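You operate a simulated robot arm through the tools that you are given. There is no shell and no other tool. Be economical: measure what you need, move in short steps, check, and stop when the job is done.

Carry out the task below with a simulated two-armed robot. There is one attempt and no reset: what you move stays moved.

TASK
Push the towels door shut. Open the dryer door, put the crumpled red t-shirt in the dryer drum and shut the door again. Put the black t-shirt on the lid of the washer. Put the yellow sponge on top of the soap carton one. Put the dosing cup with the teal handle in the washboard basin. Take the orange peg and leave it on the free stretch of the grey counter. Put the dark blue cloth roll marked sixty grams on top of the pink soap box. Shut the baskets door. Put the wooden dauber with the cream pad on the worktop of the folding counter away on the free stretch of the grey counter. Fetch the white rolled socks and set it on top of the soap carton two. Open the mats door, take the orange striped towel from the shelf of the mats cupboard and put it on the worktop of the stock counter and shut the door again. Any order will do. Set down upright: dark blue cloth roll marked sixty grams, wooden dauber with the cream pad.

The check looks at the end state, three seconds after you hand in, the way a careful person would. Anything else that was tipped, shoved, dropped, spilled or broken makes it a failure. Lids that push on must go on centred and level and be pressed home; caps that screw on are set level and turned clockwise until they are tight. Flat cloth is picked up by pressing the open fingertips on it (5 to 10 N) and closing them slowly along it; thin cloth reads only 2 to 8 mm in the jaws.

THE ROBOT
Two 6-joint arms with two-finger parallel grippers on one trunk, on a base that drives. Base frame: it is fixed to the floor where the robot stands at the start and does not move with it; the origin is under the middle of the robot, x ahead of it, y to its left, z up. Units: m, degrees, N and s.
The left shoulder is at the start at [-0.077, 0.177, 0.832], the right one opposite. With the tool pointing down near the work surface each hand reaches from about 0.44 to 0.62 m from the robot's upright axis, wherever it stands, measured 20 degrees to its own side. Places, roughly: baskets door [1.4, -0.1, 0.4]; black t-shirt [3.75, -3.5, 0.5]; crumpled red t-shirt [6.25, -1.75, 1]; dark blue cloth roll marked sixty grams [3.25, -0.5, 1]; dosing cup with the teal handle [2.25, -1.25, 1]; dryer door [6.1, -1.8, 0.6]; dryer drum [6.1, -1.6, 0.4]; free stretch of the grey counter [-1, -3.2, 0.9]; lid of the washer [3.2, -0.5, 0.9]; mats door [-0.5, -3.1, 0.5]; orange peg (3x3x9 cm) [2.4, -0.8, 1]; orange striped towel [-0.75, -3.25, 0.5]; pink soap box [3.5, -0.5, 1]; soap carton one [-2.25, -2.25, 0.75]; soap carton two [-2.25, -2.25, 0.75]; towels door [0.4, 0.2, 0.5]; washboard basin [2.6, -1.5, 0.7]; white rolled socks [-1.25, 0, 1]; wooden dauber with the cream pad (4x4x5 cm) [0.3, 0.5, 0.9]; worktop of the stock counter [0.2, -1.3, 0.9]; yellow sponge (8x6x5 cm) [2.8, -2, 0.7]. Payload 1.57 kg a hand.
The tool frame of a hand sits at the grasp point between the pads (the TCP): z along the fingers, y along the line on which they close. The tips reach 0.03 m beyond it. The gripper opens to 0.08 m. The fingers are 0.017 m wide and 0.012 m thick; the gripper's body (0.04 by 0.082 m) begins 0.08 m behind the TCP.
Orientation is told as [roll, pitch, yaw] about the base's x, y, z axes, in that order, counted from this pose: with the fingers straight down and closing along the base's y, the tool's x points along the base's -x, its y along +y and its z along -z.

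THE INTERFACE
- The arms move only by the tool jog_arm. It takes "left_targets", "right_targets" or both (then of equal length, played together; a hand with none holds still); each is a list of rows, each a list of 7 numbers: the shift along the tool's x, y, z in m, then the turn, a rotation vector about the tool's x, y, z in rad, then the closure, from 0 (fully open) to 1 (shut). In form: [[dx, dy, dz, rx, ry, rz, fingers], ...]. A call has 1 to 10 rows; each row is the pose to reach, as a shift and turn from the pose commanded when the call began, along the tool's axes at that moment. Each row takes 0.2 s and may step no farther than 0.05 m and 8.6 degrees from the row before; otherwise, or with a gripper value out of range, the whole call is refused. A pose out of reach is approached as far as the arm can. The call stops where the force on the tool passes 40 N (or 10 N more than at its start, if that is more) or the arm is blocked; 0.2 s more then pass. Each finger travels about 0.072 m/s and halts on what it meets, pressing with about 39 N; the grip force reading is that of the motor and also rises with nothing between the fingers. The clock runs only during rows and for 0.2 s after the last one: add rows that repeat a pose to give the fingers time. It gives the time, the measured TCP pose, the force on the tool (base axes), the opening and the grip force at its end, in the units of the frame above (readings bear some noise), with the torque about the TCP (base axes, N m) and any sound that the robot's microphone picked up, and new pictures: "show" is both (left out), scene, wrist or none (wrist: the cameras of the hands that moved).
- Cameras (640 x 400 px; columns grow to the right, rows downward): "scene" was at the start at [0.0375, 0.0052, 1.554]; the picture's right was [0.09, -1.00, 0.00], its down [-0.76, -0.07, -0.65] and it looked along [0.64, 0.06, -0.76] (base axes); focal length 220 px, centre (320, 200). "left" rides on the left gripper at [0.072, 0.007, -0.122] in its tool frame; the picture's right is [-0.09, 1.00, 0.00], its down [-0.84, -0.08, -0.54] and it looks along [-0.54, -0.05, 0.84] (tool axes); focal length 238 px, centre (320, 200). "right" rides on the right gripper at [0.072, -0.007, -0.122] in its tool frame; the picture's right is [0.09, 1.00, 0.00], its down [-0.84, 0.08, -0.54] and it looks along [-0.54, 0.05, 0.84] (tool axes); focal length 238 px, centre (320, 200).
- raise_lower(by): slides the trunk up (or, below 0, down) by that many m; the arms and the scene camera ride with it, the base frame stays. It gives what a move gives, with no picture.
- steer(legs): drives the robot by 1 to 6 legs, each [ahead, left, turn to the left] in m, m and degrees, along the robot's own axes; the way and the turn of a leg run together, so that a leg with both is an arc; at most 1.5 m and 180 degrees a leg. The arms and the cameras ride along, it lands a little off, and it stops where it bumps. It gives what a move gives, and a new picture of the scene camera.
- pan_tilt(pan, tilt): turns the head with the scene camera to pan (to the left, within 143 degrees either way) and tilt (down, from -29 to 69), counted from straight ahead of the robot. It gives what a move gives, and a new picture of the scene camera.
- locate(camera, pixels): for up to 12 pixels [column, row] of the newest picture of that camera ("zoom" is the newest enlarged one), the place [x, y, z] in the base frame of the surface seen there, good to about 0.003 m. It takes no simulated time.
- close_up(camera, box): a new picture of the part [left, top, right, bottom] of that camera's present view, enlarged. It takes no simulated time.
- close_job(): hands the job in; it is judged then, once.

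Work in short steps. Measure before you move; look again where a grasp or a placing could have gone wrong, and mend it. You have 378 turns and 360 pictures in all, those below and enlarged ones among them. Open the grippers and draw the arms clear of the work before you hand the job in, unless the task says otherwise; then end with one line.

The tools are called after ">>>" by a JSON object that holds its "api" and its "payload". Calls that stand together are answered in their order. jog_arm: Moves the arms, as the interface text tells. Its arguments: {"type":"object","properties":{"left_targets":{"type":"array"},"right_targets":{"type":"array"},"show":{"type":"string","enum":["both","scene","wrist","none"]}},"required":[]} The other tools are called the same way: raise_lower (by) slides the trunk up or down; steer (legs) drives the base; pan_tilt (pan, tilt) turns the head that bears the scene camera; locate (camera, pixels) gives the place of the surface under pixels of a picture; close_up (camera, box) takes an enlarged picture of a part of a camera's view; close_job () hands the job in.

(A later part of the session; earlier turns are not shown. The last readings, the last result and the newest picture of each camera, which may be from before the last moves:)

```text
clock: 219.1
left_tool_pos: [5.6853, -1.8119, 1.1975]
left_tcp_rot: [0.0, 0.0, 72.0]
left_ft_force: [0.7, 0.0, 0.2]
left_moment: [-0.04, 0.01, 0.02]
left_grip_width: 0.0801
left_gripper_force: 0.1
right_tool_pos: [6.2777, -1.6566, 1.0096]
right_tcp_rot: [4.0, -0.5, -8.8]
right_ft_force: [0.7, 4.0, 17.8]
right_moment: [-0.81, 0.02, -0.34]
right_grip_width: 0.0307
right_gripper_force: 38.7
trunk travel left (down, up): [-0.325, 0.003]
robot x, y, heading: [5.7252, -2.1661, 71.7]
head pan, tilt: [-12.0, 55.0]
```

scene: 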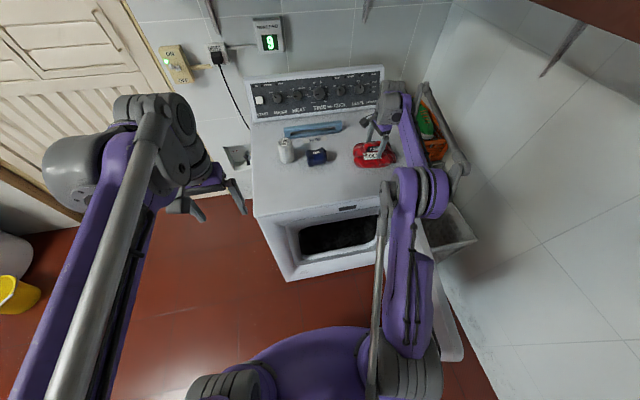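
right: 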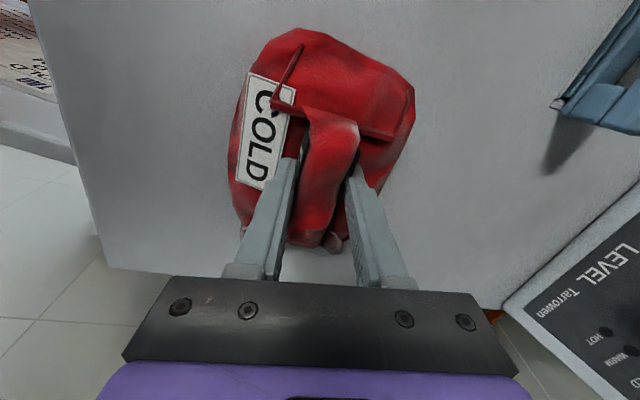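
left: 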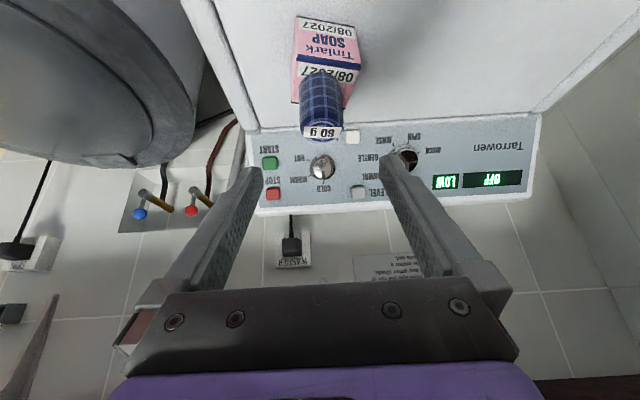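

Gripped the ridge (31 mm, 39 N). I lift gently.

>>> {"api": "jog_arm", "payload": {"right_targets": [[0, 0, -0.015, 0, 0, 0, 1], [0, 0, -0.03, 0, 0, 0, 1], [0, 0, -0.05, 0, 0, 0, 1], [0, 0, -0.08, 0, 0, 0, 1], [0, 0, -0.11, 0, 0, 0, 1]], "show": "both"}}

```text
clock: 220.3
left_tool_pos: [5.6864, -1.8103, 1.196]
left_tcp_rot: [0.1, 0.2, 71.9]
left_ft_force: [-0.4, 0.1, -0.6]
left_moment: [0.04, -0.02, -0.01]
left_grip_width: 0.08
left_gripper_force: 0.1
right_tool_pos: [6.2755, -1.6617, 1.1179]
right_tcp_rot: [3.9, -0.4, -8.8]
right_ft_force: [0.3, 0.5, -1.5]
right_moment: [0.0, 0.03, -0.02]
right_grip_width: 0.0254
right_gripper_force: 37.0
trunk travel left (down, up): [-0.325, 0.003]
robot x, y, heading: [5.724, -2.1647, 71.9]
head pan, tilt: [-12.0, 55.0]
```

scene: 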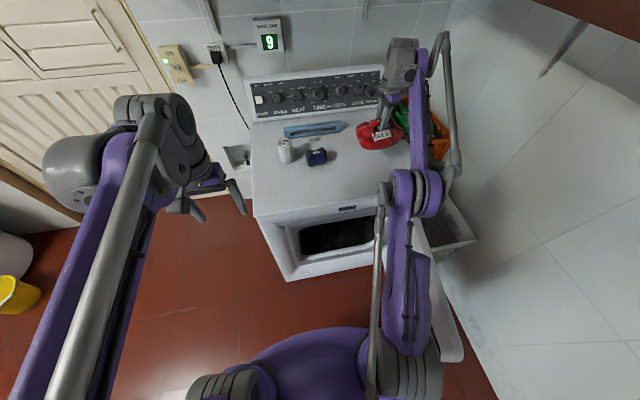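
right: 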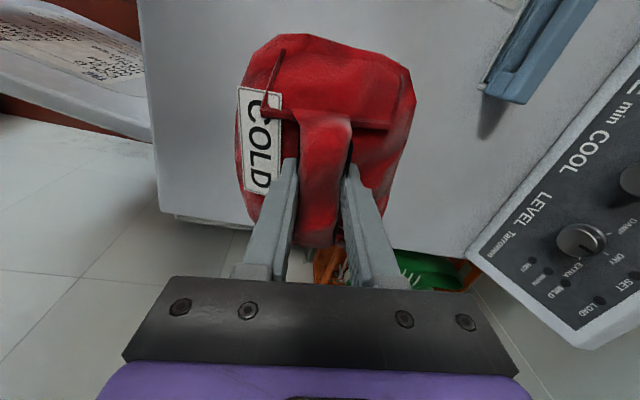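

The shirt is held. I back off and rotate the hand back.

>>> {"api": "steer", "payload": {"legs": [[-0.42, 0, 0]]}}

>>> {"api": "jog_arm", "payload": {"right_targets": [[0, 0, 0, 0, 0, -0.145, 1], [0, 0, 0, 0, 0, -0.29, 1], [0, 0, 0, 0, 0, -0.435, 1], [0, 0, 0, 0, 0, -0.58, 1], [0, 0, 0, 0, 0, -0.725, 1], [0, 0, 0, 0, 0, -0.87, 1], [0, 0, 0, 0, 0, -1.015, 1], [0, 0, 0, 0, 0, -1.16, 1], [0, 0, 0, 0, 0, -1.3, 1], [0, 0, 0, 0, 0, -1.41, 1]], "show": "none"}}

>>> {"api": "raise_lower", "payload": {"by": -0.25}}

>>> {"api": "pan_tilt", "payload": {"pan": -15, "tilt": 45}}

```text
clock: 222.8
left_tool_pos: [5.5562, -2.2093, 1.1969]
left_tcp_rot: [0.2, 0.1, 71.9]
left_ft_force: [-0.3, -1.2, 0.1]
left_moment: [0.04, 0.03, -0.02]
left_grip_width: 0.0799
left_gripper_force: 0.0
right_tool_pos: [6.1466, -2.0587, 1.119]
right_tcp_rot: [3.9, -0.4, -8.8]
right_ft_force: [0.4, 0.1, -1.0]
right_moment: [-0.03, 0.01, 0.01]
right_grip_width: 0.0255
right_gripper_force: 37.0
trunk travel left (down, up): [-0.325, 0.003]
robot x, y, heading: [5.5934, -2.5628, 71.9]
head pan, tilt: [-12.0, 55.0]
```

scene: 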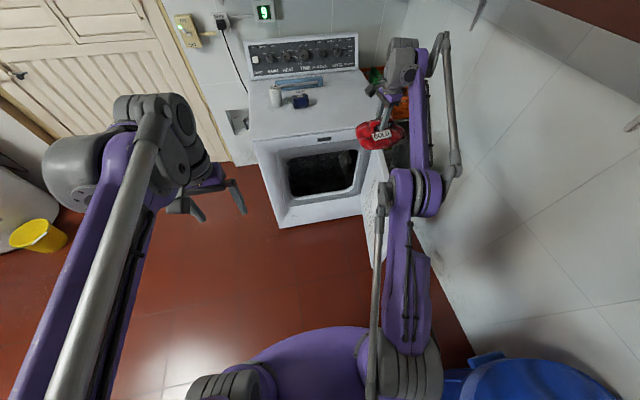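

```text
clock: 225.0
left_tool_pos: [5.5556, -2.2104, 1.1966]
left_tcp_rot: [0.0, 0.2, 72.1]
left_ft_force: [0.3, -0.8, -0.1]
left_moment: [-0.03, -0.03, 0.01]
left_grip_width: 0.08
left_gripper_force: 0.1
right_tool_pos: [6.1458, -2.0603, 1.1185]
right_tcp_rot: [0.2, -3.9, 72.2]
right_ft_force: [0.3, -0.1, -1.4]
right_moment: [-0.01, 0.02, 0.02]
right_grip_width: 0.0254
right_gripper_force: 36.5
trunk travel left (down, up): [-0.325, 0.003]
robot x, y, heading: [5.5974, -2.5595, 72.0]
head pan, tilt: [-12.0, 55.0]
```

```text
clock: 226.5
left_tool_pos: [5.5547, -2.2117, 1.0588]
left_tcp_rot: [0.1, 0.1, 71.9]
left_ft_force: [0.2, -0.1, 0.1]
left_moment: [-0.03, 0.01, -0.02]
left_grip_width: 0.0798
left_gripper_force: 0.1
right_tool_pos: [6.1293, -2.1027, 0.913]
right_tcp_rot: [-0.1, 2.0, 72.0]
right_ft_force: [-5.6, -7.2, 18.6]
right_moment: [-1.58, -0.59, -0.63]
right_grip_width: 0.0271
right_gripper_force: 37.9
trunk travel left (down, up): [-0.187, 0.141]
robot x, y, heading: [5.5929, -2.5607, 71.9]
head pan, tilt: [-12.0, 55.0]
stopped: the force on the tool passed its limit at 65 N (the readings are from after the stop); the commanded pose is now the measured one
```

```text
clock: 227.2
left_tool_pos: [5.5536, -2.2111, 1.0597]
left_tcp_rot: [0.1, 0.1, 72.1]
left_ft_force: [-0.3, 0.6, -0.8]
left_moment: [-0.02, 0.03, 0.02]
left_grip_width: 0.0799
left_gripper_force: 0.1
right_tool_pos: [6.1302, -2.1026, 0.9134]
right_tcp_rot: [-0.1, 1.7, 72.2]
right_ft_force: [-2.6, -7.7, 18.5]
right_moment: [-1.5, -0.8, -0.51]
right_grip_width: 0.0267
right_gripper_force: 37.3
trunk travel left (down, up): [-0.187, 0.141]
robot x, y, heading: [5.5982, -2.5627, 71.9]
head pan, tilt: [-15.0, 45.0]
```

scene: 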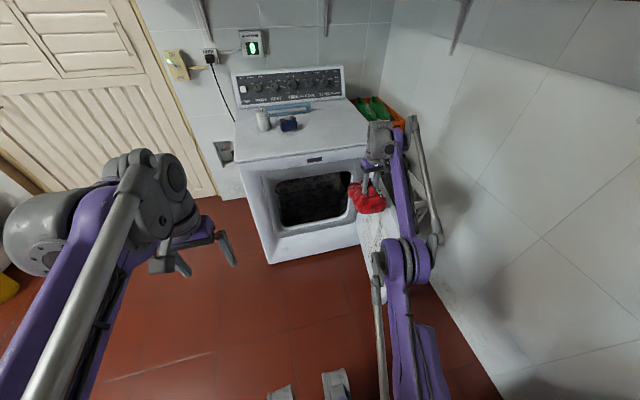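

The shirt came down on the open door's top edge. I lift 7 cm and shift left, clear of the door.

>>> {"api": "jog_arm", "payload": {"right_targets": [[0, 0, -0.03, 0, 0, 0, 1], [0, 0, -0.07, 0, 0, 0, 1], [0, 0.04, -0.09, 0, 0, 0, 1], [0, 0.085, -0.09, 0, 0, 0, 1], [0, 0.13, -0.09, 0, 0, 0, 1], [0, 0.17, -0.09, 0, 0, 0, 1]], "show": "both"}}

```text
clock: 228.6
left_tool_pos: [5.5566, -2.2096, 1.0591]
left_tcp_rot: [0.1, 0.2, 71.9]
left_ft_force: [-0.7, 0.0, 0.0]
left_moment: [0.04, 0.04, 0.02]
left_grip_width: 0.0799
left_gripper_force: 0.0
right_tool_pos: [5.9707, -2.0667, 0.9935]
right_tcp_rot: [0.0, 1.8, 72.2]
right_ft_force: [1.5, 0.0, -2.1]
right_moment: [0.0, 0.03, -0.02]
right_grip_width: 0.0253
right_gripper_force: 36.9
right hand out of reach, approached as far as the arm can: row 1, 2, 3, 4, 5, 6
trunk travel left (down, up): [-0.187, 0.141]
robot x, y, heading: [5.5905, -2.5635, 71.7]
head pan, tilt: [-15.0, 45.0]
```

scene: 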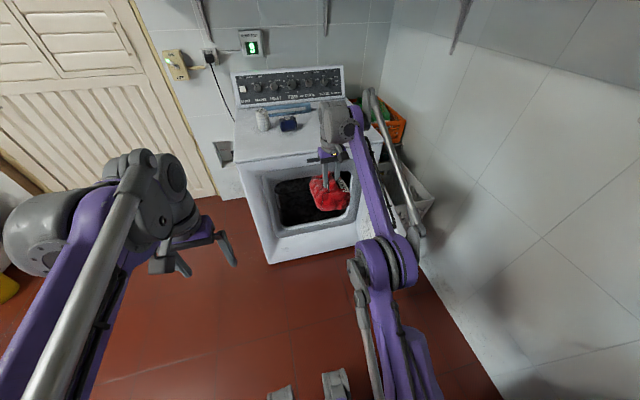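
right: 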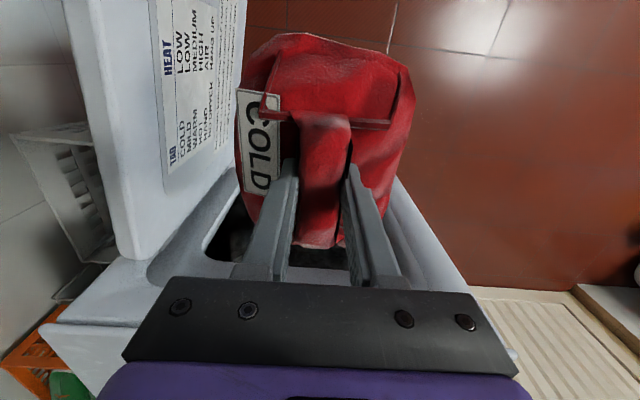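

The shirt is intact and in front of the opening. I measure the drum opening.

>>> {"api": "locate", "payload": {"camera": "scene", "pixels": [[272, 200], [280, 220], [300, 226], [340, 218], [354, 190], [300, 180], [290, 200], [310, 215], [262, 180], [290, 235]]}}

```text
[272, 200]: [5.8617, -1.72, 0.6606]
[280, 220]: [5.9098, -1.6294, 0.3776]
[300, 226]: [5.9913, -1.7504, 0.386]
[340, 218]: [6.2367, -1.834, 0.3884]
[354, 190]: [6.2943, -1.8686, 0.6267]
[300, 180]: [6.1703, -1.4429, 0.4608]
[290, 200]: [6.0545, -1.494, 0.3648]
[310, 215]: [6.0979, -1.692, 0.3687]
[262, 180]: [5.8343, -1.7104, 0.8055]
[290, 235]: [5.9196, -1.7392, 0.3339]
```

Opening: u 6.12–6.55, z 0.39–0.8, drum floor 0.37. I lower the trunk and then tilt the hand forward at opening height.

>>> {"api": "raise_lower", "payload": {"by": -0.15}}

>>> {"api": "jog_arm", "payload": {"right_targets": [[0.004, 0.0, 0.03, 0, -0.13, 0, 1], [0.008, 0.0, 0.06, 0, -0.26, 0, 1], [0.012, 0, 0.09, 0, -0.39, 0, 1], [0.016, 0, 0.12, 0, -0.52, 0, 1], [0.02, 0, 0.15, 0, -0.65, 0, 1], [0.024, 0, 0.18, 0, -0.78, 0, 1], [0.028, 0, 0.21, 0, -0.91, 0, 1], [0.03, 0, 0.24, 0, -1.04, 0, 1], [0.03, 0, 0.265, 0, -1.17, 0, 1]], "show": "both"}}

```text
clock: 230.4
left_tool_pos: [5.5565, -2.2103, 0.9093]
left_tcp_rot: [0.1, 0.2, 72.0]
left_ft_force: [-0.3, -0.1, -0.3]
left_moment: [0.01, 0.01, -0.02]
left_grip_width: 0.0798
left_gripper_force: 0.1
right_tool_pos: [5.9726, -2.0689, 0.8408]
right_tcp_rot: [0.0, 1.8, 72.2]
right_ft_force: [-0.4, -0.7, -1.2]
right_moment: [0.01, -0.03, -0.02]
right_grip_width: 0.0254
right_gripper_force: 37.0
trunk travel left (down, up): [-0.037, 0.291]
robot x, y, heading: [5.5894, -2.5622, 72.4]
head pan, tilt: [-15.0, 45.0]
```

```text
clock: 232.4
left_tool_pos: [5.5565, -2.2093, 0.9091]
left_tcp_rot: [0.1, 0.2, 71.9]
left_ft_force: [-0.4, 0.2, -0.1]
left_moment: [0.0, -0.02, 0.03]
left_grip_width: 0.0801
left_gripper_force: 0.0
right_tool_pos: [5.9604, -2.1047, 0.5774]
right_tcp_rot: [0.1, -65.2, 72.1]
right_ft_force: [0.0, -0.7, -2.1]
right_moment: [-0.09, 0.02, -0.02]
right_grip_width: 0.0252
right_gripper_force: 37.2
trunk travel left (down, up): [-0.037, 0.291]
robot x, y, heading: [5.5913, -2.5584, 71.9]
head pan, tilt: [-15.0, 45.0]
```

scene: 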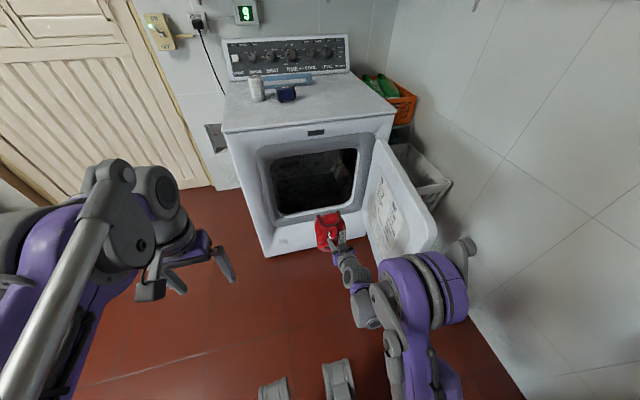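
right: 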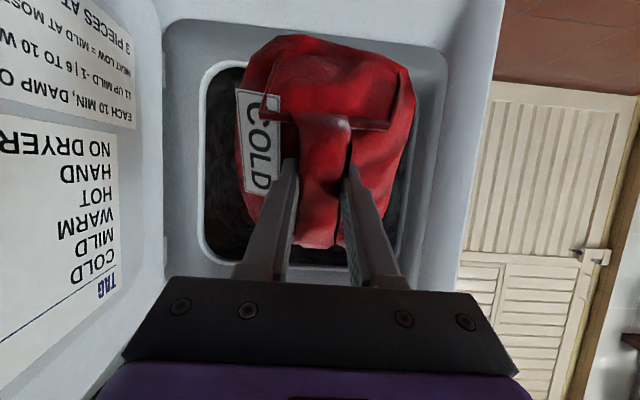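

Perfectly aligned with the opening. I extend the arm 0.3 m forward into the drum.

>>> {"api": "jog_arm", "payload": {"right_targets": [[-0.0185, 0, 0.04, 0, 0, 0, 1], [-0.037, 0, 0.08, 0, 0, 0, 1], [-0.0555, 0, 0.12, 0, 0, 0, 1], [-0.074, 0, 0.16, 0, 0, 0, 1], [-0.0925, 0, 0.2, 0, 0, 0, 1], [-0.111, 0, 0.24, 0, 0, 0, 1], [-0.128, 0, 0.275, 0, 0, 0, 1]], "show": "both"}}

```text
clock: 234.0
left_tool_pos: [5.5554, -2.2088, 0.9094]
left_tcp_rot: [0.2, 0.4, 72.1]
left_ft_force: [-0.7, -0.6, 1.0]
left_moment: [0.03, -0.02, -0.01]
left_grip_width: 0.0798
left_gripper_force: 0.0
right_tool_pos: [6.0516, -1.815, 0.5792]
right_tcp_rot: [0.0, -65.1, 72.0]
right_ft_force: [1.2, 0.5, -1.8]
right_moment: [-0.1, 0.02, -0.03]
right_grip_width: 0.0252
right_gripper_force: 37.4
trunk travel left (down, up): [-0.037, 0.291]
robot x, y, heading: [5.5946, -2.5599, 72.0]
head pan, tilt: [-15.0, 45.0]
```

scene: 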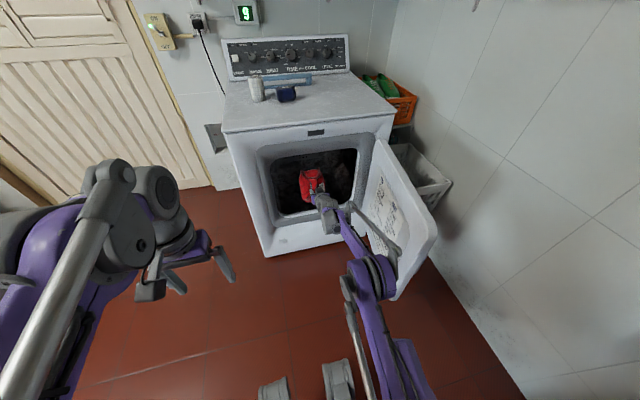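
right: 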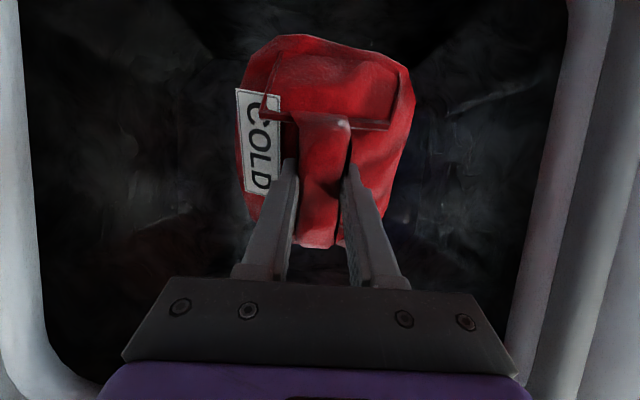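

The hand has room all round. I drive the base 0.16 m forward to bring the shirt deep into the drum.

>>> {"api": "steer", "payload": {"legs": [[0.16, 0, 0]]}}

>>> {"api": "jog_arm", "payload": {"right_targets": [[0.018, 0, 0.008, 0, 0, 0, 1], [0.036, 0, 0.017, 0, 0, 0, 1], [0.054, 0, 0.025, 0, 0, 0, 1], [0.072, 0, 0.034, 0, 0, 0, 1], [0.09, 0, 0.042, 0, 0, 0, 1], [0.1, 0, 0.046, 0, 0, 0, 1]], "show": "both"}}

```text
clock: 235.4
left_tool_pos: [5.6067, -2.0554, 0.9076]
left_tcp_rot: [0.2, 0.3, 72.1]
left_ft_force: [-0.5, 1.0, -0.9]
left_moment: [-0.04, 0.01, 0.02]
left_grip_width: 0.0798
left_gripper_force: 0.1
right_tool_pos: [6.1016, -1.6596, 0.5793]
right_tcp_rot: [0.2, -65.2, 72.2]
right_ft_force: [0.5, 0.9, -1.7]
right_moment: [-0.05, -0.01, 0.02]
right_grip_width: 0.0252
right_gripper_force: 36.8
trunk travel left (down, up): [-0.037, 0.291]
robot x, y, heading: [5.6424, -2.4086, 72.0]
head pan, tilt: [-15.0, 45.0]
```

scene: 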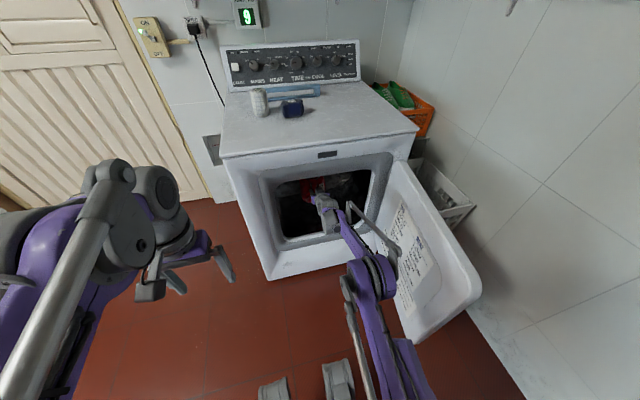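

```text
clock: 236.8
left_tool_pos: [5.6055, -2.0554, 0.9083]
left_tcp_rot: [0.1, 0.2, 72.1]
left_ft_force: [0.7, -0.8, 0.5]
left_moment: [0.0, -0.03, 0.0]
left_grip_width: 0.0799
left_gripper_force: 0.2
right_tool_pos: [6.101, -1.6603, 0.4674]
right_tcp_rot: [0.1, -65.1, 72.1]
right_ft_force: [0.5, 0.0, -1.1]
right_moment: [-0.07, -0.02, -0.01]
right_grip_width: 0.0255
right_gripper_force: 36.6
trunk travel left (down, up): [-0.037, 0.291]
robot x, y, heading: [5.6404, -2.4073, 71.8]
head pan, tilt: [-15.0, 45.0]
```

scene: 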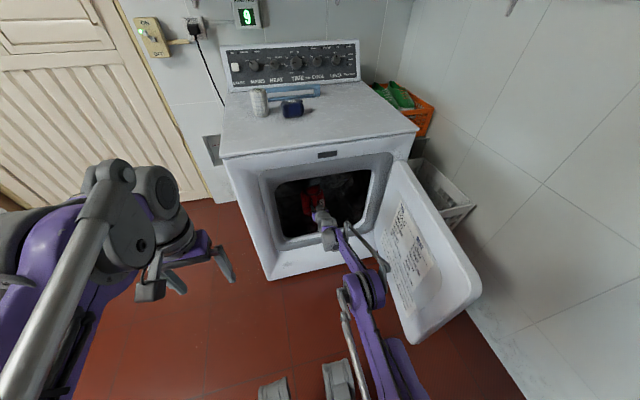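
right: 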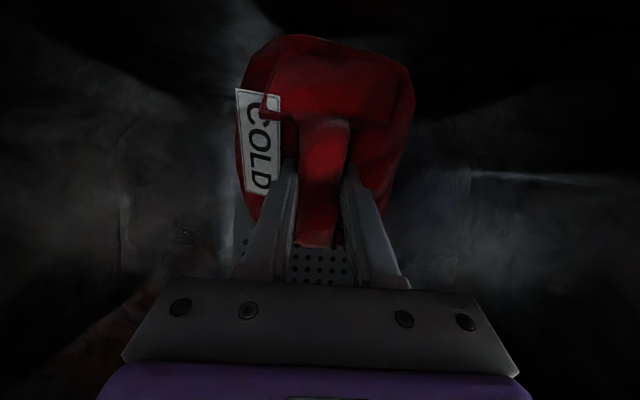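

No contact yet; I lower gently until the shirt touches the drum, then release.

>>> {"api": "jog_arm", "payload": {"right_targets": [[0.009, 0, 0.004, 0, 0, 0, 1], [0.018, 0, 0.008, 0, 0, 0, 1], [0.027, 0, 0.0125, 0, 0, 0, 1], [0.036, 0, 0.017, 0, 0, 0, 1]], "show": "none"}}

```text
clock: 237.4
left_tool_pos: [5.6043, -2.059, 0.9095]
left_tcp_rot: [0.1, 0.0, 72.0]
left_ft_force: [0.6, 0.3, 0.1]
left_moment: [-0.01, -0.01, -0.01]
left_grip_width: 0.0796
left_gripper_force: 0.0
right_tool_pos: [6.1017, -1.6586, 0.4605]
right_tcp_rot: [-0.3, -66.2, 72.1]
right_ft_force: [-1.0, -0.5, 23.2]
right_moment: [0.96, -0.21, 0.13]
right_grip_width: 0.0253
right_gripper_force: 36.9
trunk travel left (down, up): [-0.037, 0.291]
robot x, y, heading: [5.6428, -2.4073, 72.1]
head pan, tilt: [-15.0, 45.0]
stopped in row 3 (right hand): the force on the tool passed its limit at 49 N (the readings are from after the stop); the commanded pose is now the measured one
```

Touching the drum floor. I open and draw straight back out.

>>> {"api": "jog_arm", "payload": {"right_targets": [[0, 0, 0, 0, 0, 0, 0.6], [0, 0, 0, 0, 0, 0, 0.2], [0, 0, 0, 0, 0, 0, 0], [0.006, 0, -0.03, 0, 0, 0, 0], [0.018, 0, -0.072, 0, 0, 0, 0], [0.03, 0, -0.114, 0, 0, 0, 0], [0.042, 0, -0.156, 0, 0, 0, 0.4], [0.055, 0, -0.2, 0, 0, 0, 0.9], [0.07, 0, -0.245, 0, 0, 0, 1], [0.0856, 0, -0.29, 0, 0, 0, 1]], "show": "both"}}

```text
clock: 239.6
left_tool_pos: [5.6062, -2.0557, 0.9076]
left_tcp_rot: [0.2, 0.2, 72.1]
left_ft_force: [1.0, -0.3, -0.6]
left_moment: [-0.01, -0.03, -0.02]
left_grip_width: 0.0801
left_gripper_force: 0.0
right_tool_pos: [6.0088, -1.9451, 0.4925]
right_tcp_rot: [0.0, -65.9, 72.1]
right_ft_force: [-0.1, 0.3, 0.0]
right_moment: [0.04, 0.0, 0.01]
right_grip_width: 0.0002
right_gripper_force: 21.8
trunk travel left (down, up): [-0.037, 0.291]
robot x, y, heading: [5.6424, -2.4064, 71.8]
head pan, tilt: [-15.0, 45.0]
```

scene: 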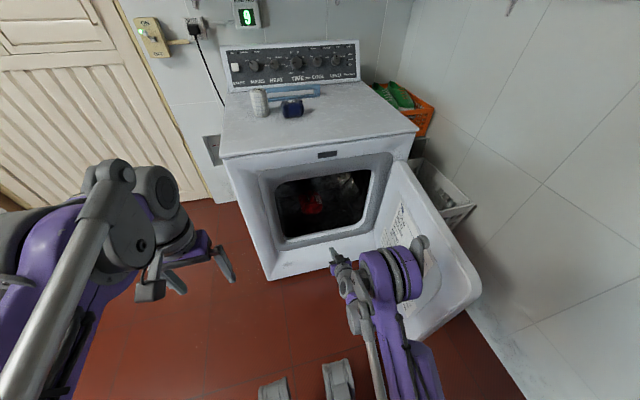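
right: 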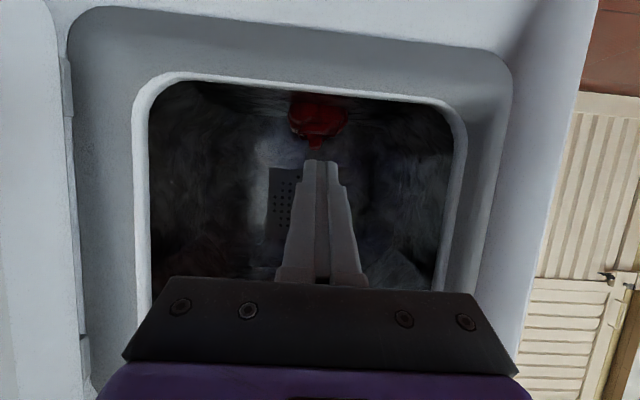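

The red shirt is inside the drum. I back off 0.22 m and measure the door's free edge to straddle it for closing.

>>> {"api": "steer", "payload": {"legs": [[-0.22, 0, 0]]}}

>>> {"api": "pan_tilt", "payload": {"pan": -35, "tilt": 50}}

```text
clock: 241.3
left_tool_pos: [5.5389, -2.2626, 0.9078]
left_tcp_rot: [0.1, 0.2, 71.8]
left_ft_force: [0.3, -0.7, -0.4]
left_moment: [0.01, 0.0, -0.01]
left_grip_width: 0.0798
left_gripper_force: 0.0
right_tool_pos: [5.943, -2.1507, 0.4947]
right_tcp_rot: [0.0, -65.9, 71.9]
right_ft_force: [-0.1, -0.1, -0.4]
right_moment: [-0.02, -0.02, 0.03]
right_grip_width: 0.0
right_gripper_force: 20.8
trunk travel left (down, up): [-0.037, 0.291]
robot x, y, heading: [5.5763, -2.6174, 71.7]
head pan, tilt: [-15.0, 45.0]
```

scene: 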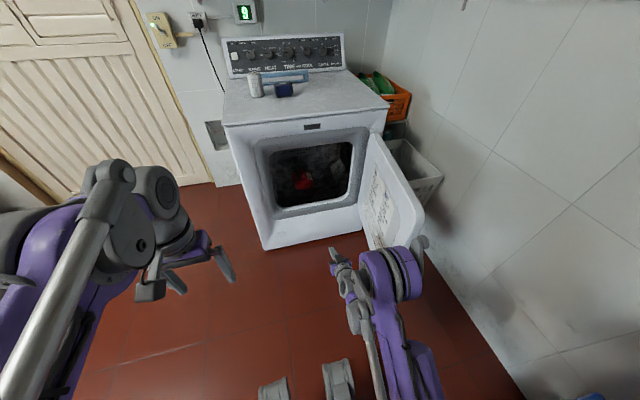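

```text
clock: 242.1
left_tool_pos: [5.5408, -2.2626, 0.9082]
left_tcp_rot: [0.0, 0.2, 71.9]
left_ft_force: [-0.6, -0.3, 0.2]
left_moment: [0.03, -0.01, 0.03]
left_grip_width: 0.0803
left_gripper_force: 0.1
right_tool_pos: [5.9441, -2.1508, 0.4939]
right_tcp_rot: [0.0, -65.9, 71.9]
right_ft_force: [0.0, -0.1, 0.7]
right_moment: [-0.01, -0.01, -0.04]
right_grip_width: 0.0
right_gripper_force: 21.8
trunk travel left (down, up): [-0.037, 0.291]
robot x, y, heading: [5.5752, -2.6146, 72.0]
head pan, tilt: [-35.0, 50.0]
```

scene: 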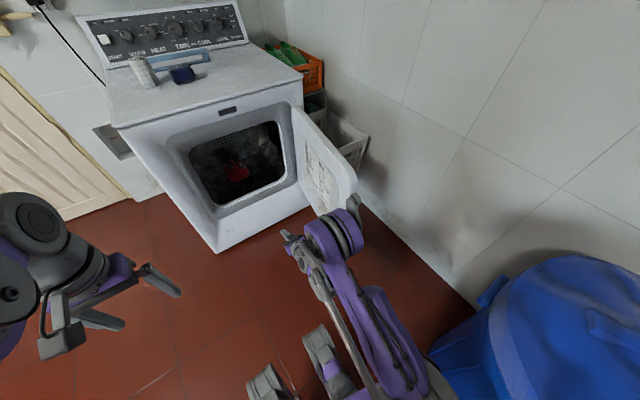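

I measure the door edge, wall and bin.

>>> {"api": "locate", "payload": {"camera": "scene", "pixels": [[345, 175], [355, 190], [330, 150], [310, 160], [298, 115], [325, 195], [385, 200], [450, 270], [480, 300], [500, 340], [350, 155], [450, 360]]}}

>>> {"api": "close_up", "payload": {"camera": "scene", "box": [240, 90, 420, 260]}}

```text
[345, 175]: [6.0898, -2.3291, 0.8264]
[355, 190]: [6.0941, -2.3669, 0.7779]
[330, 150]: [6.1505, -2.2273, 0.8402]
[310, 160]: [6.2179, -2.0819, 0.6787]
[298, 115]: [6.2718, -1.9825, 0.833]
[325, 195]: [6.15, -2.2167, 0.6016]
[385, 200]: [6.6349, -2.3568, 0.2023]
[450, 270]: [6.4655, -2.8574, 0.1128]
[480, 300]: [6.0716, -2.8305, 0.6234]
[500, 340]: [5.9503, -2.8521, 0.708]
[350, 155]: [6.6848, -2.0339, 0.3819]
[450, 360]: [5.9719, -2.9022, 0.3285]
```

```text
2.35 times, centred on (330, 175) of scene
```

zoom: 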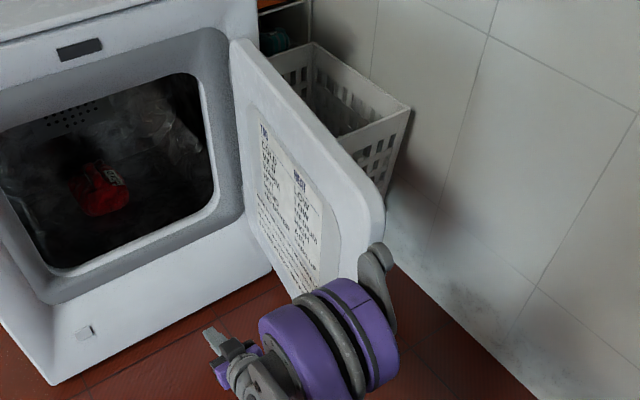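

Door stands at ≈81°, edge near (u 6.53, v −0.30), top 0.84. I raise and untilt the right hand to straddle the door's top edge from above.

>>> {"api": "jog_arm", "payload": {"right_targets": [[-0.0387, 0, -0.0238, 0, 0.115, 0, 1], [-0.0774, 0, -0.0476, 0, 0.23, 0, 1], [-0.1161, 0, -0.0714, 0, 0.345, 0, 1], [-0.1548, 0, -0.0952, 0, 0.46, 0, 1], [-0.1935, 0, -0.119, 0, 0.575, 0, 1], [-0.2322, 0, -0.1428, 0, 0.69, 0, 0.8], [-0.2709, 0, -0.1666, 0, 0.805, 0, 0.5], [-0.3096, 0, -0.1904, 0, 0.92, 0, 0.2], [-0.3483, 0, -0.2142, 0, 1.035, 0, 0], [-0.387, 0, -0.238, 0, 1.15, 0, 0]], "show": "none"}}

```text
clock: 244.3
left_tool_pos: [5.54, -2.2612, 0.9093]
left_tcp_rot: [0.1, 0.3, 71.9]
left_ft_force: [0.6, 0.4, 0.7]
left_moment: [-0.03, -0.01, 0.0]
left_grip_width: 0.0796
left_gripper_force: 0.1
right_tool_pos: [5.9233, -2.2045, 0.941]
right_tcp_rot: [0.1, 0.2, 71.9]
right_ft_force: [0.1, 0.0, 0.0]
right_moment: [0.01, 0.04, 0.01]
right_grip_width: 0.0801
right_gripper_force: 0.1
trunk travel left (down, up): [-0.037, 0.291]
robot x, y, heading: [5.5726, -2.6159, 71.6]
head pan, tilt: [-35.0, 50.0]
```

I move right over the door's top edge and turn 9°.

>>> {"api": "jog_arm", "payload": {"right_targets": [[0.008, -0.045, 0, 0, 0, 0.03, 0], [0.016, -0.09, 0, 0, 0, 0.06, 0], [0.024, -0.135, 0, 0, 0, 0.09, 0], [0.032, -0.18, 0, 0, 0, 0.12, 0], [0.04, -0.226, 0, 0, 0, 0.157, 0]], "show": "wrist"}}

```text
clock: 245.5
left_tool_pos: [5.5394, -2.2622, 0.909]
left_tcp_rot: [0.1, 0.2, 71.8]
left_ft_force: [0.3, 0.2, 0.4]
left_moment: [-0.03, -0.01, -0.01]
left_grip_width: 0.0801
left_gripper_force: 0.1
right_tool_pos: [6.1315, -2.3154, 0.9432]
right_tcp_rot: [0.0, 0.1, 63.0]
right_ft_force: [0.3, -0.6, -0.2]
right_moment: [0.01, 0.01, -0.04]
right_grip_width: 0.0801
right_gripper_force: 0.1
trunk travel left (down, up): [-0.037, 0.291]
robot x, y, heading: [5.5723, -2.6153, 71.8]
head pan, tilt: [-35.0, 50.0]
```

right: 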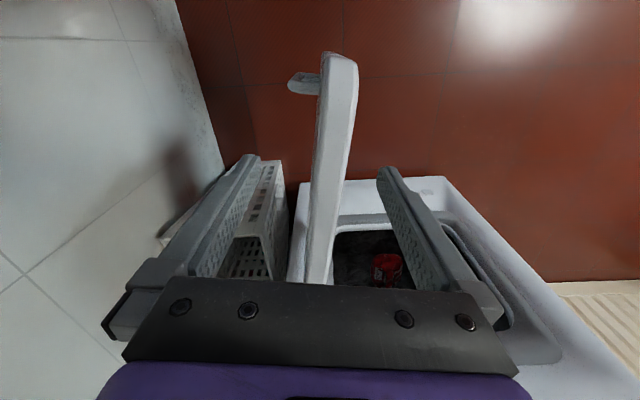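

The edge is centred. I lower to straddle it and start swinging the door shut.

>>> {"api": "jog_arm", "payload": {"right_targets": [[0, 0, 0.045, 0, 0, 0, 0], [0, 0, 0.09, 0, 0, 0, 0], [0, 0, 0.12, 0, 0, 0, 0.2], [0, 0.022, 0.12, 0, 0, 0.03, 0.2], [0, 0.046, 0.12, 0, 0, 0.06, 0.2], [-0.003, 0.072, 0.12, 0, 0, 0.09, 0.2], [-0.007, 0.098, 0.12, 0, 0, 0.12, 0.2], [-0.012, 0.124, 0.12, 0, 0, 0.15, 0.2], [-0.018, 0.149, 0.12, 0, 0, 0.18, 0.2], [-0.027, 0.174, 0.12, 0, 0, 0.21, 0.2]], "show": "both"}}

```text
clock: 247.7
left_tool_pos: [5.5391, -2.2629, 0.9085]
left_tcp_rot: [0.1, 0.1, 71.9]
left_ft_force: [-0.4, -0.5, 0.5]
left_moment: [-0.01, 0.0, 0.02]
left_grip_width: 0.0803
left_gripper_force: 0.0
right_tool_pos: [5.9858, -2.2127, 0.8228]
right_tcp_rot: [0.0, 0.1, 51.0]
right_ft_force: [0.2, 0.2, 0.5]
right_moment: [-0.02, 0.01, 0.0]
right_grip_width: 0.0642
right_gripper_force: 0.0
trunk travel left (down, up): [-0.037, 0.291]
robot x, y, heading: [5.576, -2.6129, 71.8]
head pan, tilt: [-35.0, 50.0]
```

scene: 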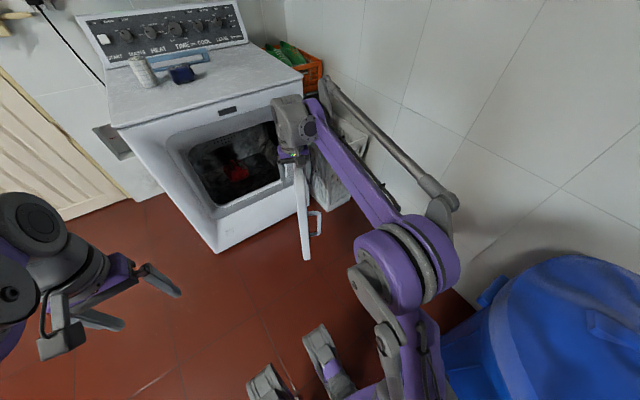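
right: 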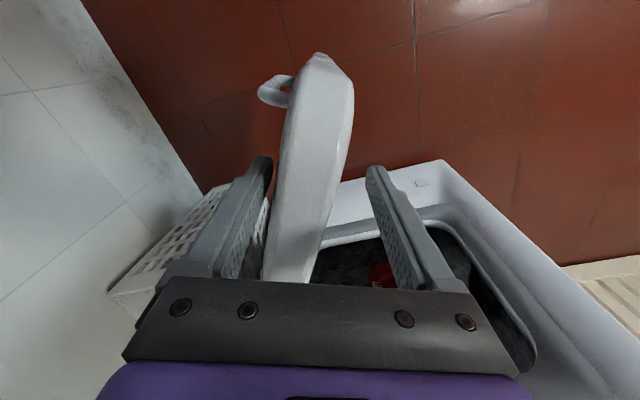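

The door follows. I continue the swing toward ≈25°.

>>> {"api": "jog_arm", "payload": {"right_targets": [[-0.005, 0.025, 0, 0, 0, 0.03, 0.2], [-0.01, 0.049, 0, 0, 0, 0.06, 0.2], [-0.0168, 0.0735, 0, 0, 0, 0.09, 0.2], [-0.026, 0.098, 0, 0, 0, 0.12, 0.2], [-0.036, 0.122, 0, 0, 0, 0.15, 0.2], [-0.047, 0.1468, 0, 0, 0, 0.18, 0.2], [-0.06, 0.17, 0, 0, 0, 0.21, 0.2], [-0.074, 0.192, 0, 0, 0, 0.24, 0.2], [-0.0898, 0.214, 0, 0, 0, 0.27, 0.2], [-0.108, 0.235, 0, 0, 0, 0.3, 0.2]], "show": "both"}}

```text
clock: 249.9
left_tool_pos: [5.5395, -2.2612, 0.9089]
left_tcp_rot: [0.1, 0.3, 71.9]
left_ft_force: [0.5, -0.6, 0.1]
left_moment: [0.01, -0.03, -0.04]
left_grip_width: 0.0798
left_gripper_force: 0.1
right_tool_pos: [5.8577, -2.0555, 0.8038]
right_tcp_rot: [0.0, 0.0, 33.7]
right_ft_force: [-0.1, -0.6, -0.4]
right_moment: [-0.02, -0.01, 0.01]
right_grip_width: 0.0639
right_gripper_force: 0.0
right hand out of reach, approached as far as the arm can: row 7, 8, 9, 10
trunk travel left (down, up): [-0.037, 0.291]
robot x, y, heading: [5.5748, -2.6146, 71.6]
head pan, tilt: [-35.0, 50.0]
```

scene: 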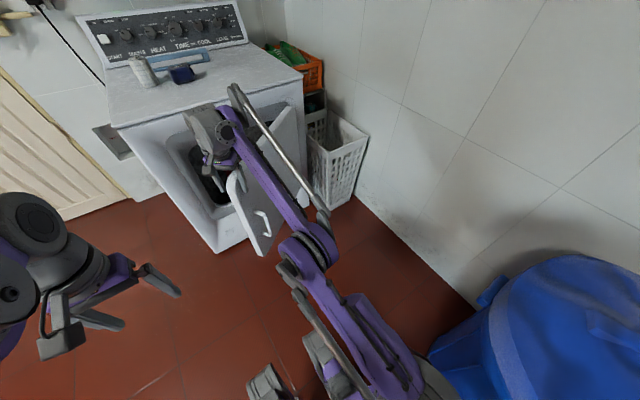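
right: 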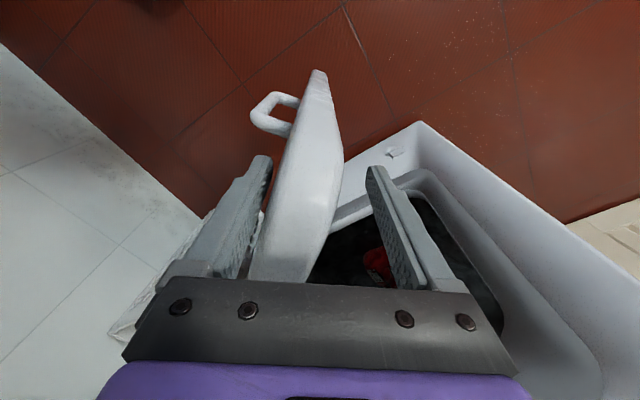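

Door ≈40°. I lift out, go to its outer side and shut the fingers, turning the hand straight again.

>>> {"api": "jog_arm", "payload": {"right_targets": [[0, 0, -0.04, 0, 0, 0, 0.2], [0, 0, -0.08, 0, 0, 0, 0.2], [0, 0, -0.11, 0, 0, 0, 0.2], [0.025, -0.02, -0.12, 0, 0, -0.11, 0.5], [0.05, -0.04, -0.12, 0, 0, -0.22, 0.8], [0.076, -0.06, -0.12, 0, 0, -0.33, 1], [0.1, -0.08, -0.12, 0, 0, -0.44, 1], [0.126, -0.0985, -0.12, 0, 0, -0.55, 1], [0.126, -0.0985, -0.12, 0, 0, -0.66, 1]], "show": "none"}}

>>> {"api": "jog_arm", "payload": {"right_targets": [[0, 0, 0.03, 0, -0.12, 0, 1], [0, 0, 0.06, 0, -0.24, 0, 1], [0, 0, 0.09, 0, -0.36, 0, 1], [0, 0, 0.12, 0, -0.48, 0, 1], [0, 0, 0.15, 0, -0.6, 0, 1], [0, 0, 0.18, 0, -0.72, 0, 1]], "show": "both"}}

```text
clock: 251.9
left_tool_pos: [5.5395, -2.2621, 0.9096]
left_tcp_rot: [0.0, 0.1, 71.9]
left_ft_force: [0.0, 0.4, 0.6]
left_moment: [-0.04, 0.03, -0.01]
left_grip_width: 0.08
left_gripper_force: 0.1
right_tool_pos: [5.8163, -2.1622, 0.96]
right_tcp_rot: [0.1, 0.1, 71.6]
right_ft_force: [0.1, -0.6, 0.2]
right_moment: [0.0, -0.02, -0.01]
right_grip_width: 0.0
right_gripper_force: 21.4
right hand out of reach, approached as far as the arm can: row 1, 2, 3, 4, 5, 6, 7, 8, 9
trunk travel left (down, up): [-0.037, 0.291]
robot x, y, heading: [5.5754, -2.6129, 71.9]
head pan, tilt: [-35.0, 50.0]
```

```text
clock: 253.3
left_tool_pos: [5.5393, -2.2626, 0.909]
left_tcp_rot: [0.2, 0.1, 71.9]
left_ft_force: [0.1, 0.2, 0.2]
left_moment: [0.01, 0.02, -0.03]
left_grip_width: 0.08
left_gripper_force: 0.0
right_tool_pos: [5.8112, -1.9446, 0.7546]
right_tcp_rot: [0.0, -41.1, 71.5]
right_ft_force: [0.9, -1.0, -0.2]
right_moment: [0.02, -0.02, -0.02]
right_grip_width: 0.0
right_gripper_force: 21.6
right hand out of reach, approached as far as the arm can: row 1, 2, 3, 4, 5, 6
trunk travel left (down, up): [-0.037, 0.291]
robot x, y, heading: [5.5767, -2.6149, 71.5]
head pan, tilt: [-35.0, 50.0]
```

scene: 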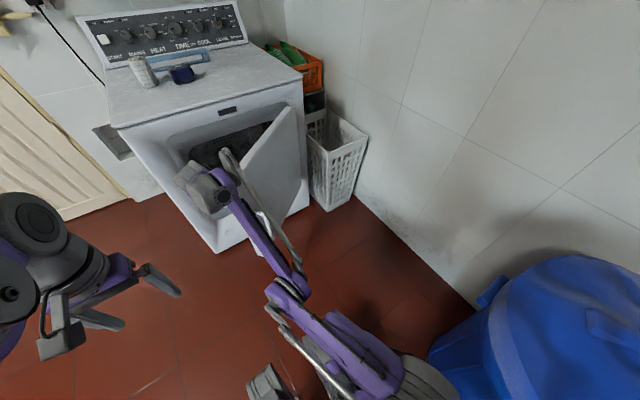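
right: 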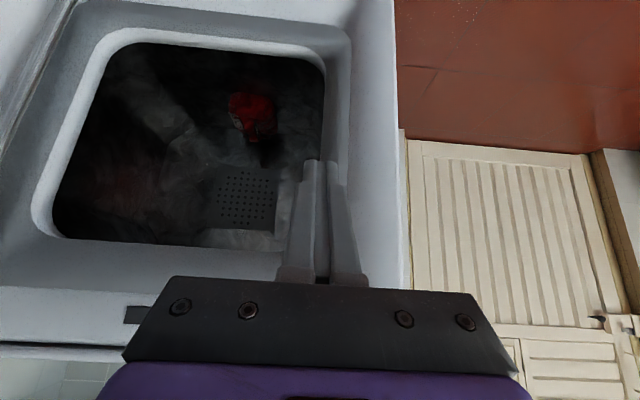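

The hand ended up left of the door's edge (arm too folded). I move the base back and left a bit for room.

>>> {"api": "steer", "payload": {"legs": [[-0.2, 0.08, 0]]}}

>>> {"api": "pan_tilt", "payload": {"pan": -20, "tilt": 50}}

>>> {"api": "locate", "payload": {"camera": "scene", "pixels": [[345, 140], [320, 150], [330, 190], [300, 170], [310, 200]]}}

```text
clock: 255.0
left_tool_pos: [5.4027, -2.4255, 0.9081]
left_tcp_rot: [0.1, 0.3, 71.7]
left_ft_force: [-0.4, -0.8, -0.1]
left_moment: [0.02, 0.02, -0.01]
left_grip_width: 0.08
left_gripper_force: 0.0
right_tool_pos: [5.6761, -2.1071, 0.754]
right_tcp_rot: [-0.1, -40.9, 71.3]
right_ft_force: [-0.2, -0.3, -0.1]
right_moment: [-0.03, 0.03, -0.02]
right_grip_width: 0.0
right_gripper_force: 21.0
trunk travel left (down, up): [-0.037, 0.291]
robot x, y, heading: [5.4389, -2.778, 71.7]
head pan, tilt: [-35.0, 50.0]
```

scene: 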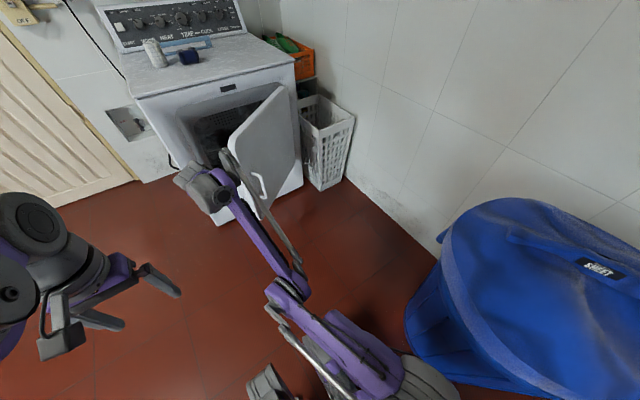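

```text
clock: 255.8
left_tool_pos: [5.4041, -2.4255, 0.9074]
left_tcp_rot: [0.1, 0.2, 71.6]
left_ft_force: [-0.4, 1.0, -0.6]
left_moment: [0.02, 0.03, 0.02]
left_grip_width: 0.0801
left_gripper_force: 0.0
right_tool_pos: [5.6769, -2.1089, 0.754]
right_tcp_rot: [-0.1, -41.0, 71.3]
right_ft_force: [-0.2, -0.5, -0.3]
right_moment: [0.01, 0.02, 0.03]
right_grip_width: 0.0
right_gripper_force: 21.5
trunk travel left (down, up): [-0.037, 0.291]
robot x, y, heading: [5.4399, -2.7778, 71.4]
head pan, tilt: [-20.0, 50.0]
```

scene: 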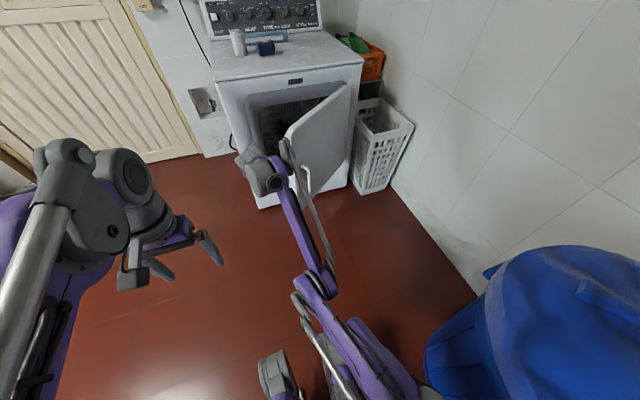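

```text
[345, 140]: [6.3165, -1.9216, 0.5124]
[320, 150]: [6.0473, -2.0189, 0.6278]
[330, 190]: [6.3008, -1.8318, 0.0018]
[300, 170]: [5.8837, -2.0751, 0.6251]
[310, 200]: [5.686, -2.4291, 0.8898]
```

Door at ≈38°. I move the hand right by 0.23 m to the outside of the door, then push by driving forward.

>>> {"api": "jog_arm", "payload": {"right_targets": [[0, -0.046, 0, 0, 0, 0, 1], [0, -0.092, 0, 0, 0, 0, 1], [0, -0.138, 0, 0, 0, 0, 1], [0, -0.184, 0, 0, 0, 0, 1], [0, -0.23, 0, 0, 0, 0, 1]], "show": "none"}}

>>> {"api": "steer", "payload": {"legs": [[0.12, 0, 0], [0.12, 0, 0]]}}

```text
clock: 256.9
left_tool_pos: [5.4047, -2.4244, 0.9081]
left_tcp_rot: [0.1, 0.3, 71.7]
left_ft_force: [-0.5, -1.9, 0.8]
left_moment: [0.01, -0.01, 0.01]
left_grip_width: 0.0798
left_gripper_force: 0.2
right_tool_pos: [5.8999, -2.1633, 0.75]
right_tcp_rot: [0.1, -40.9, 71.3]
right_ft_force: [0.0, -0.4, 0.2]
right_moment: [-0.01, -0.01, -0.02]
right_grip_width: 0.0
right_gripper_force: 21.6
right hand out of reach, approached as far as the arm can: row 1, 2, 3, 4, 5
trunk travel left (down, up): [-0.037, 0.291]
robot x, y, heading: [5.4393, -2.7756, 71.7]
head pan, tilt: [-20.0, 50.0]
```

```text
clock: 259.0
left_tool_pos: [5.4789, -2.1961, 0.909]
left_tcp_rot: [0.1, 0.2, 71.8]
left_ft_force: [-0.2, 0.7, 0.0]
left_moment: [0.01, 0.0, 0.0]
left_grip_width: 0.0802
left_gripper_force: 0.0
right_tool_pos: [5.9738, -1.9326, 0.7498]
right_tcp_rot: [-0.2, -40.8, 71.3]
right_ft_force: [0.0, -0.2, -0.3]
right_moment: [-0.01, 0.0, -0.01]
right_grip_width: 0.0
right_gripper_force: 21.4
trunk travel left (down, up): [-0.037, 0.291]
robot x, y, heading: [5.5122, -2.5481, 71.7]
head pan, tilt: [-20.0, 50.0]
```

scene: 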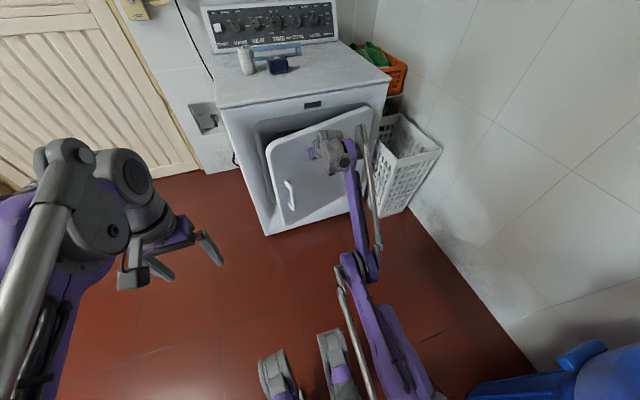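

Door is nearly closed. I drive 8 cm more, then finish with a gentle arm push.

>>> {"api": "steer", "payload": {"legs": [[0.08, 0, 0]]}}

>>> {"api": "jog_arm", "payload": {"right_targets": [[-0.006, 0, 0.0052, 0, 0, 0, 1], [-0.012, 0, 0.0105, 0, 0, 0, 1], [-0.018, 0, 0.0157, 0, 0, 0, 1], [-0.024, 0, 0.021, 0, 0, 0, 1], [-0.03, 0, 0.026, 0, 0, 0, 1], [-0.036, 0, 0.031, 0, 0, 0, 1]], "show": "scene"}}

```text
clock: 260.1
left_tool_pos: [5.5038, -2.1206, 0.9077]
left_tcp_rot: [0.1, 0.3, 71.9]
left_ft_force: [0.2, 0.0, 0.4]
left_moment: [-0.03, 0.02, -0.01]
left_grip_width: 0.08
left_gripper_force: 0.1
right_tool_pos: [5.9985, -1.8579, 0.7492]
right_tcp_rot: [-0.1, -40.7, 71.5]
right_ft_force: [0.1, 0.3, -1.3]
right_moment: [-0.01, 0.01, -0.05]
right_grip_width: 0.0
right_gripper_force: 21.5
trunk travel left (down, up): [-0.037, 0.291]
robot x, y, heading: [5.5351, -2.4725, 71.4]
head pan, tilt: [-20.0, 50.0]
```

scene: 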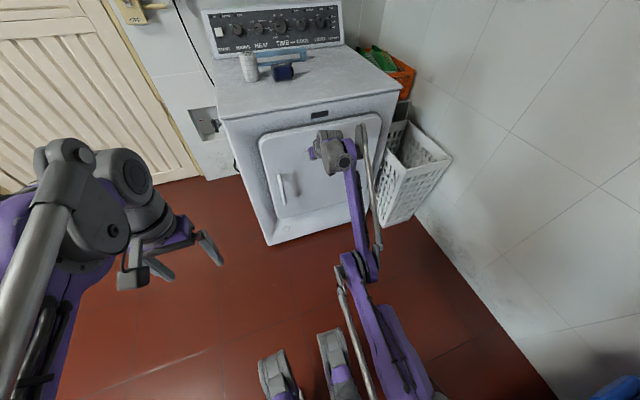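

```text
clock: 261.1
left_tool_pos: [5.5031, -2.1221, 0.9092]
left_tcp_rot: [0.1, 0.2, 71.8]
left_ft_force: [0.1, -0.6, 0.4]
left_moment: [0.01, 0.01, 0.0]
left_grip_width: 0.0799
left_gripper_force: 0.1
right_tool_pos: [6.0059, -1.8323, 0.7472]
right_tcp_rot: [0.0, -40.0, 71.5]
right_ft_force: [-5.2, -13.7, 5.6]
right_moment: [-0.04, 0.12, 0.05]
right_grip_width: 0.0004
right_gripper_force: 21.0
trunk travel left (down, up): [-0.037, 0.291]
robot x, y, heading: [5.5409, -2.4747, 71.7]
head pan, tilt: [-20.0, 50.0]
stopped in row 5 (right hand): the force on the tool passed its limit at 49 N (the readings are from after the stop); the commanded pose is now the measured one
```

scene: 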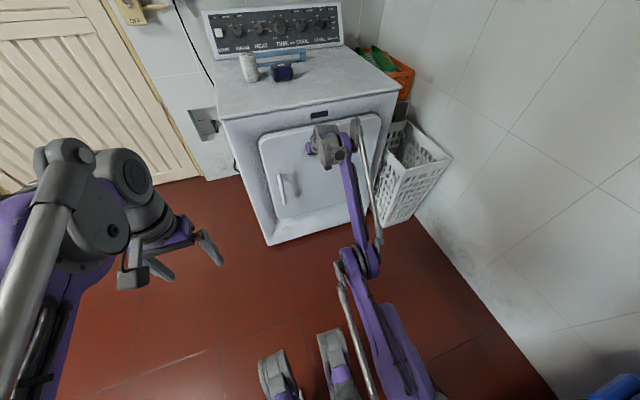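

It meets a stop. I check that the door plane is back at v≈0.19.

>>> {"api": "locate", "payload": {"camera": "scene", "pixels": [[270, 150], [275, 200], [300, 170], [320, 200], [350, 190], [310, 150]]}}

```text
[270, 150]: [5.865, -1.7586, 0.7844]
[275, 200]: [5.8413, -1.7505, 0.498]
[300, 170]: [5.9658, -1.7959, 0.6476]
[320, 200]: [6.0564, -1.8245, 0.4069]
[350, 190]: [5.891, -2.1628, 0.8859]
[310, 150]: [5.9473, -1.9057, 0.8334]
```

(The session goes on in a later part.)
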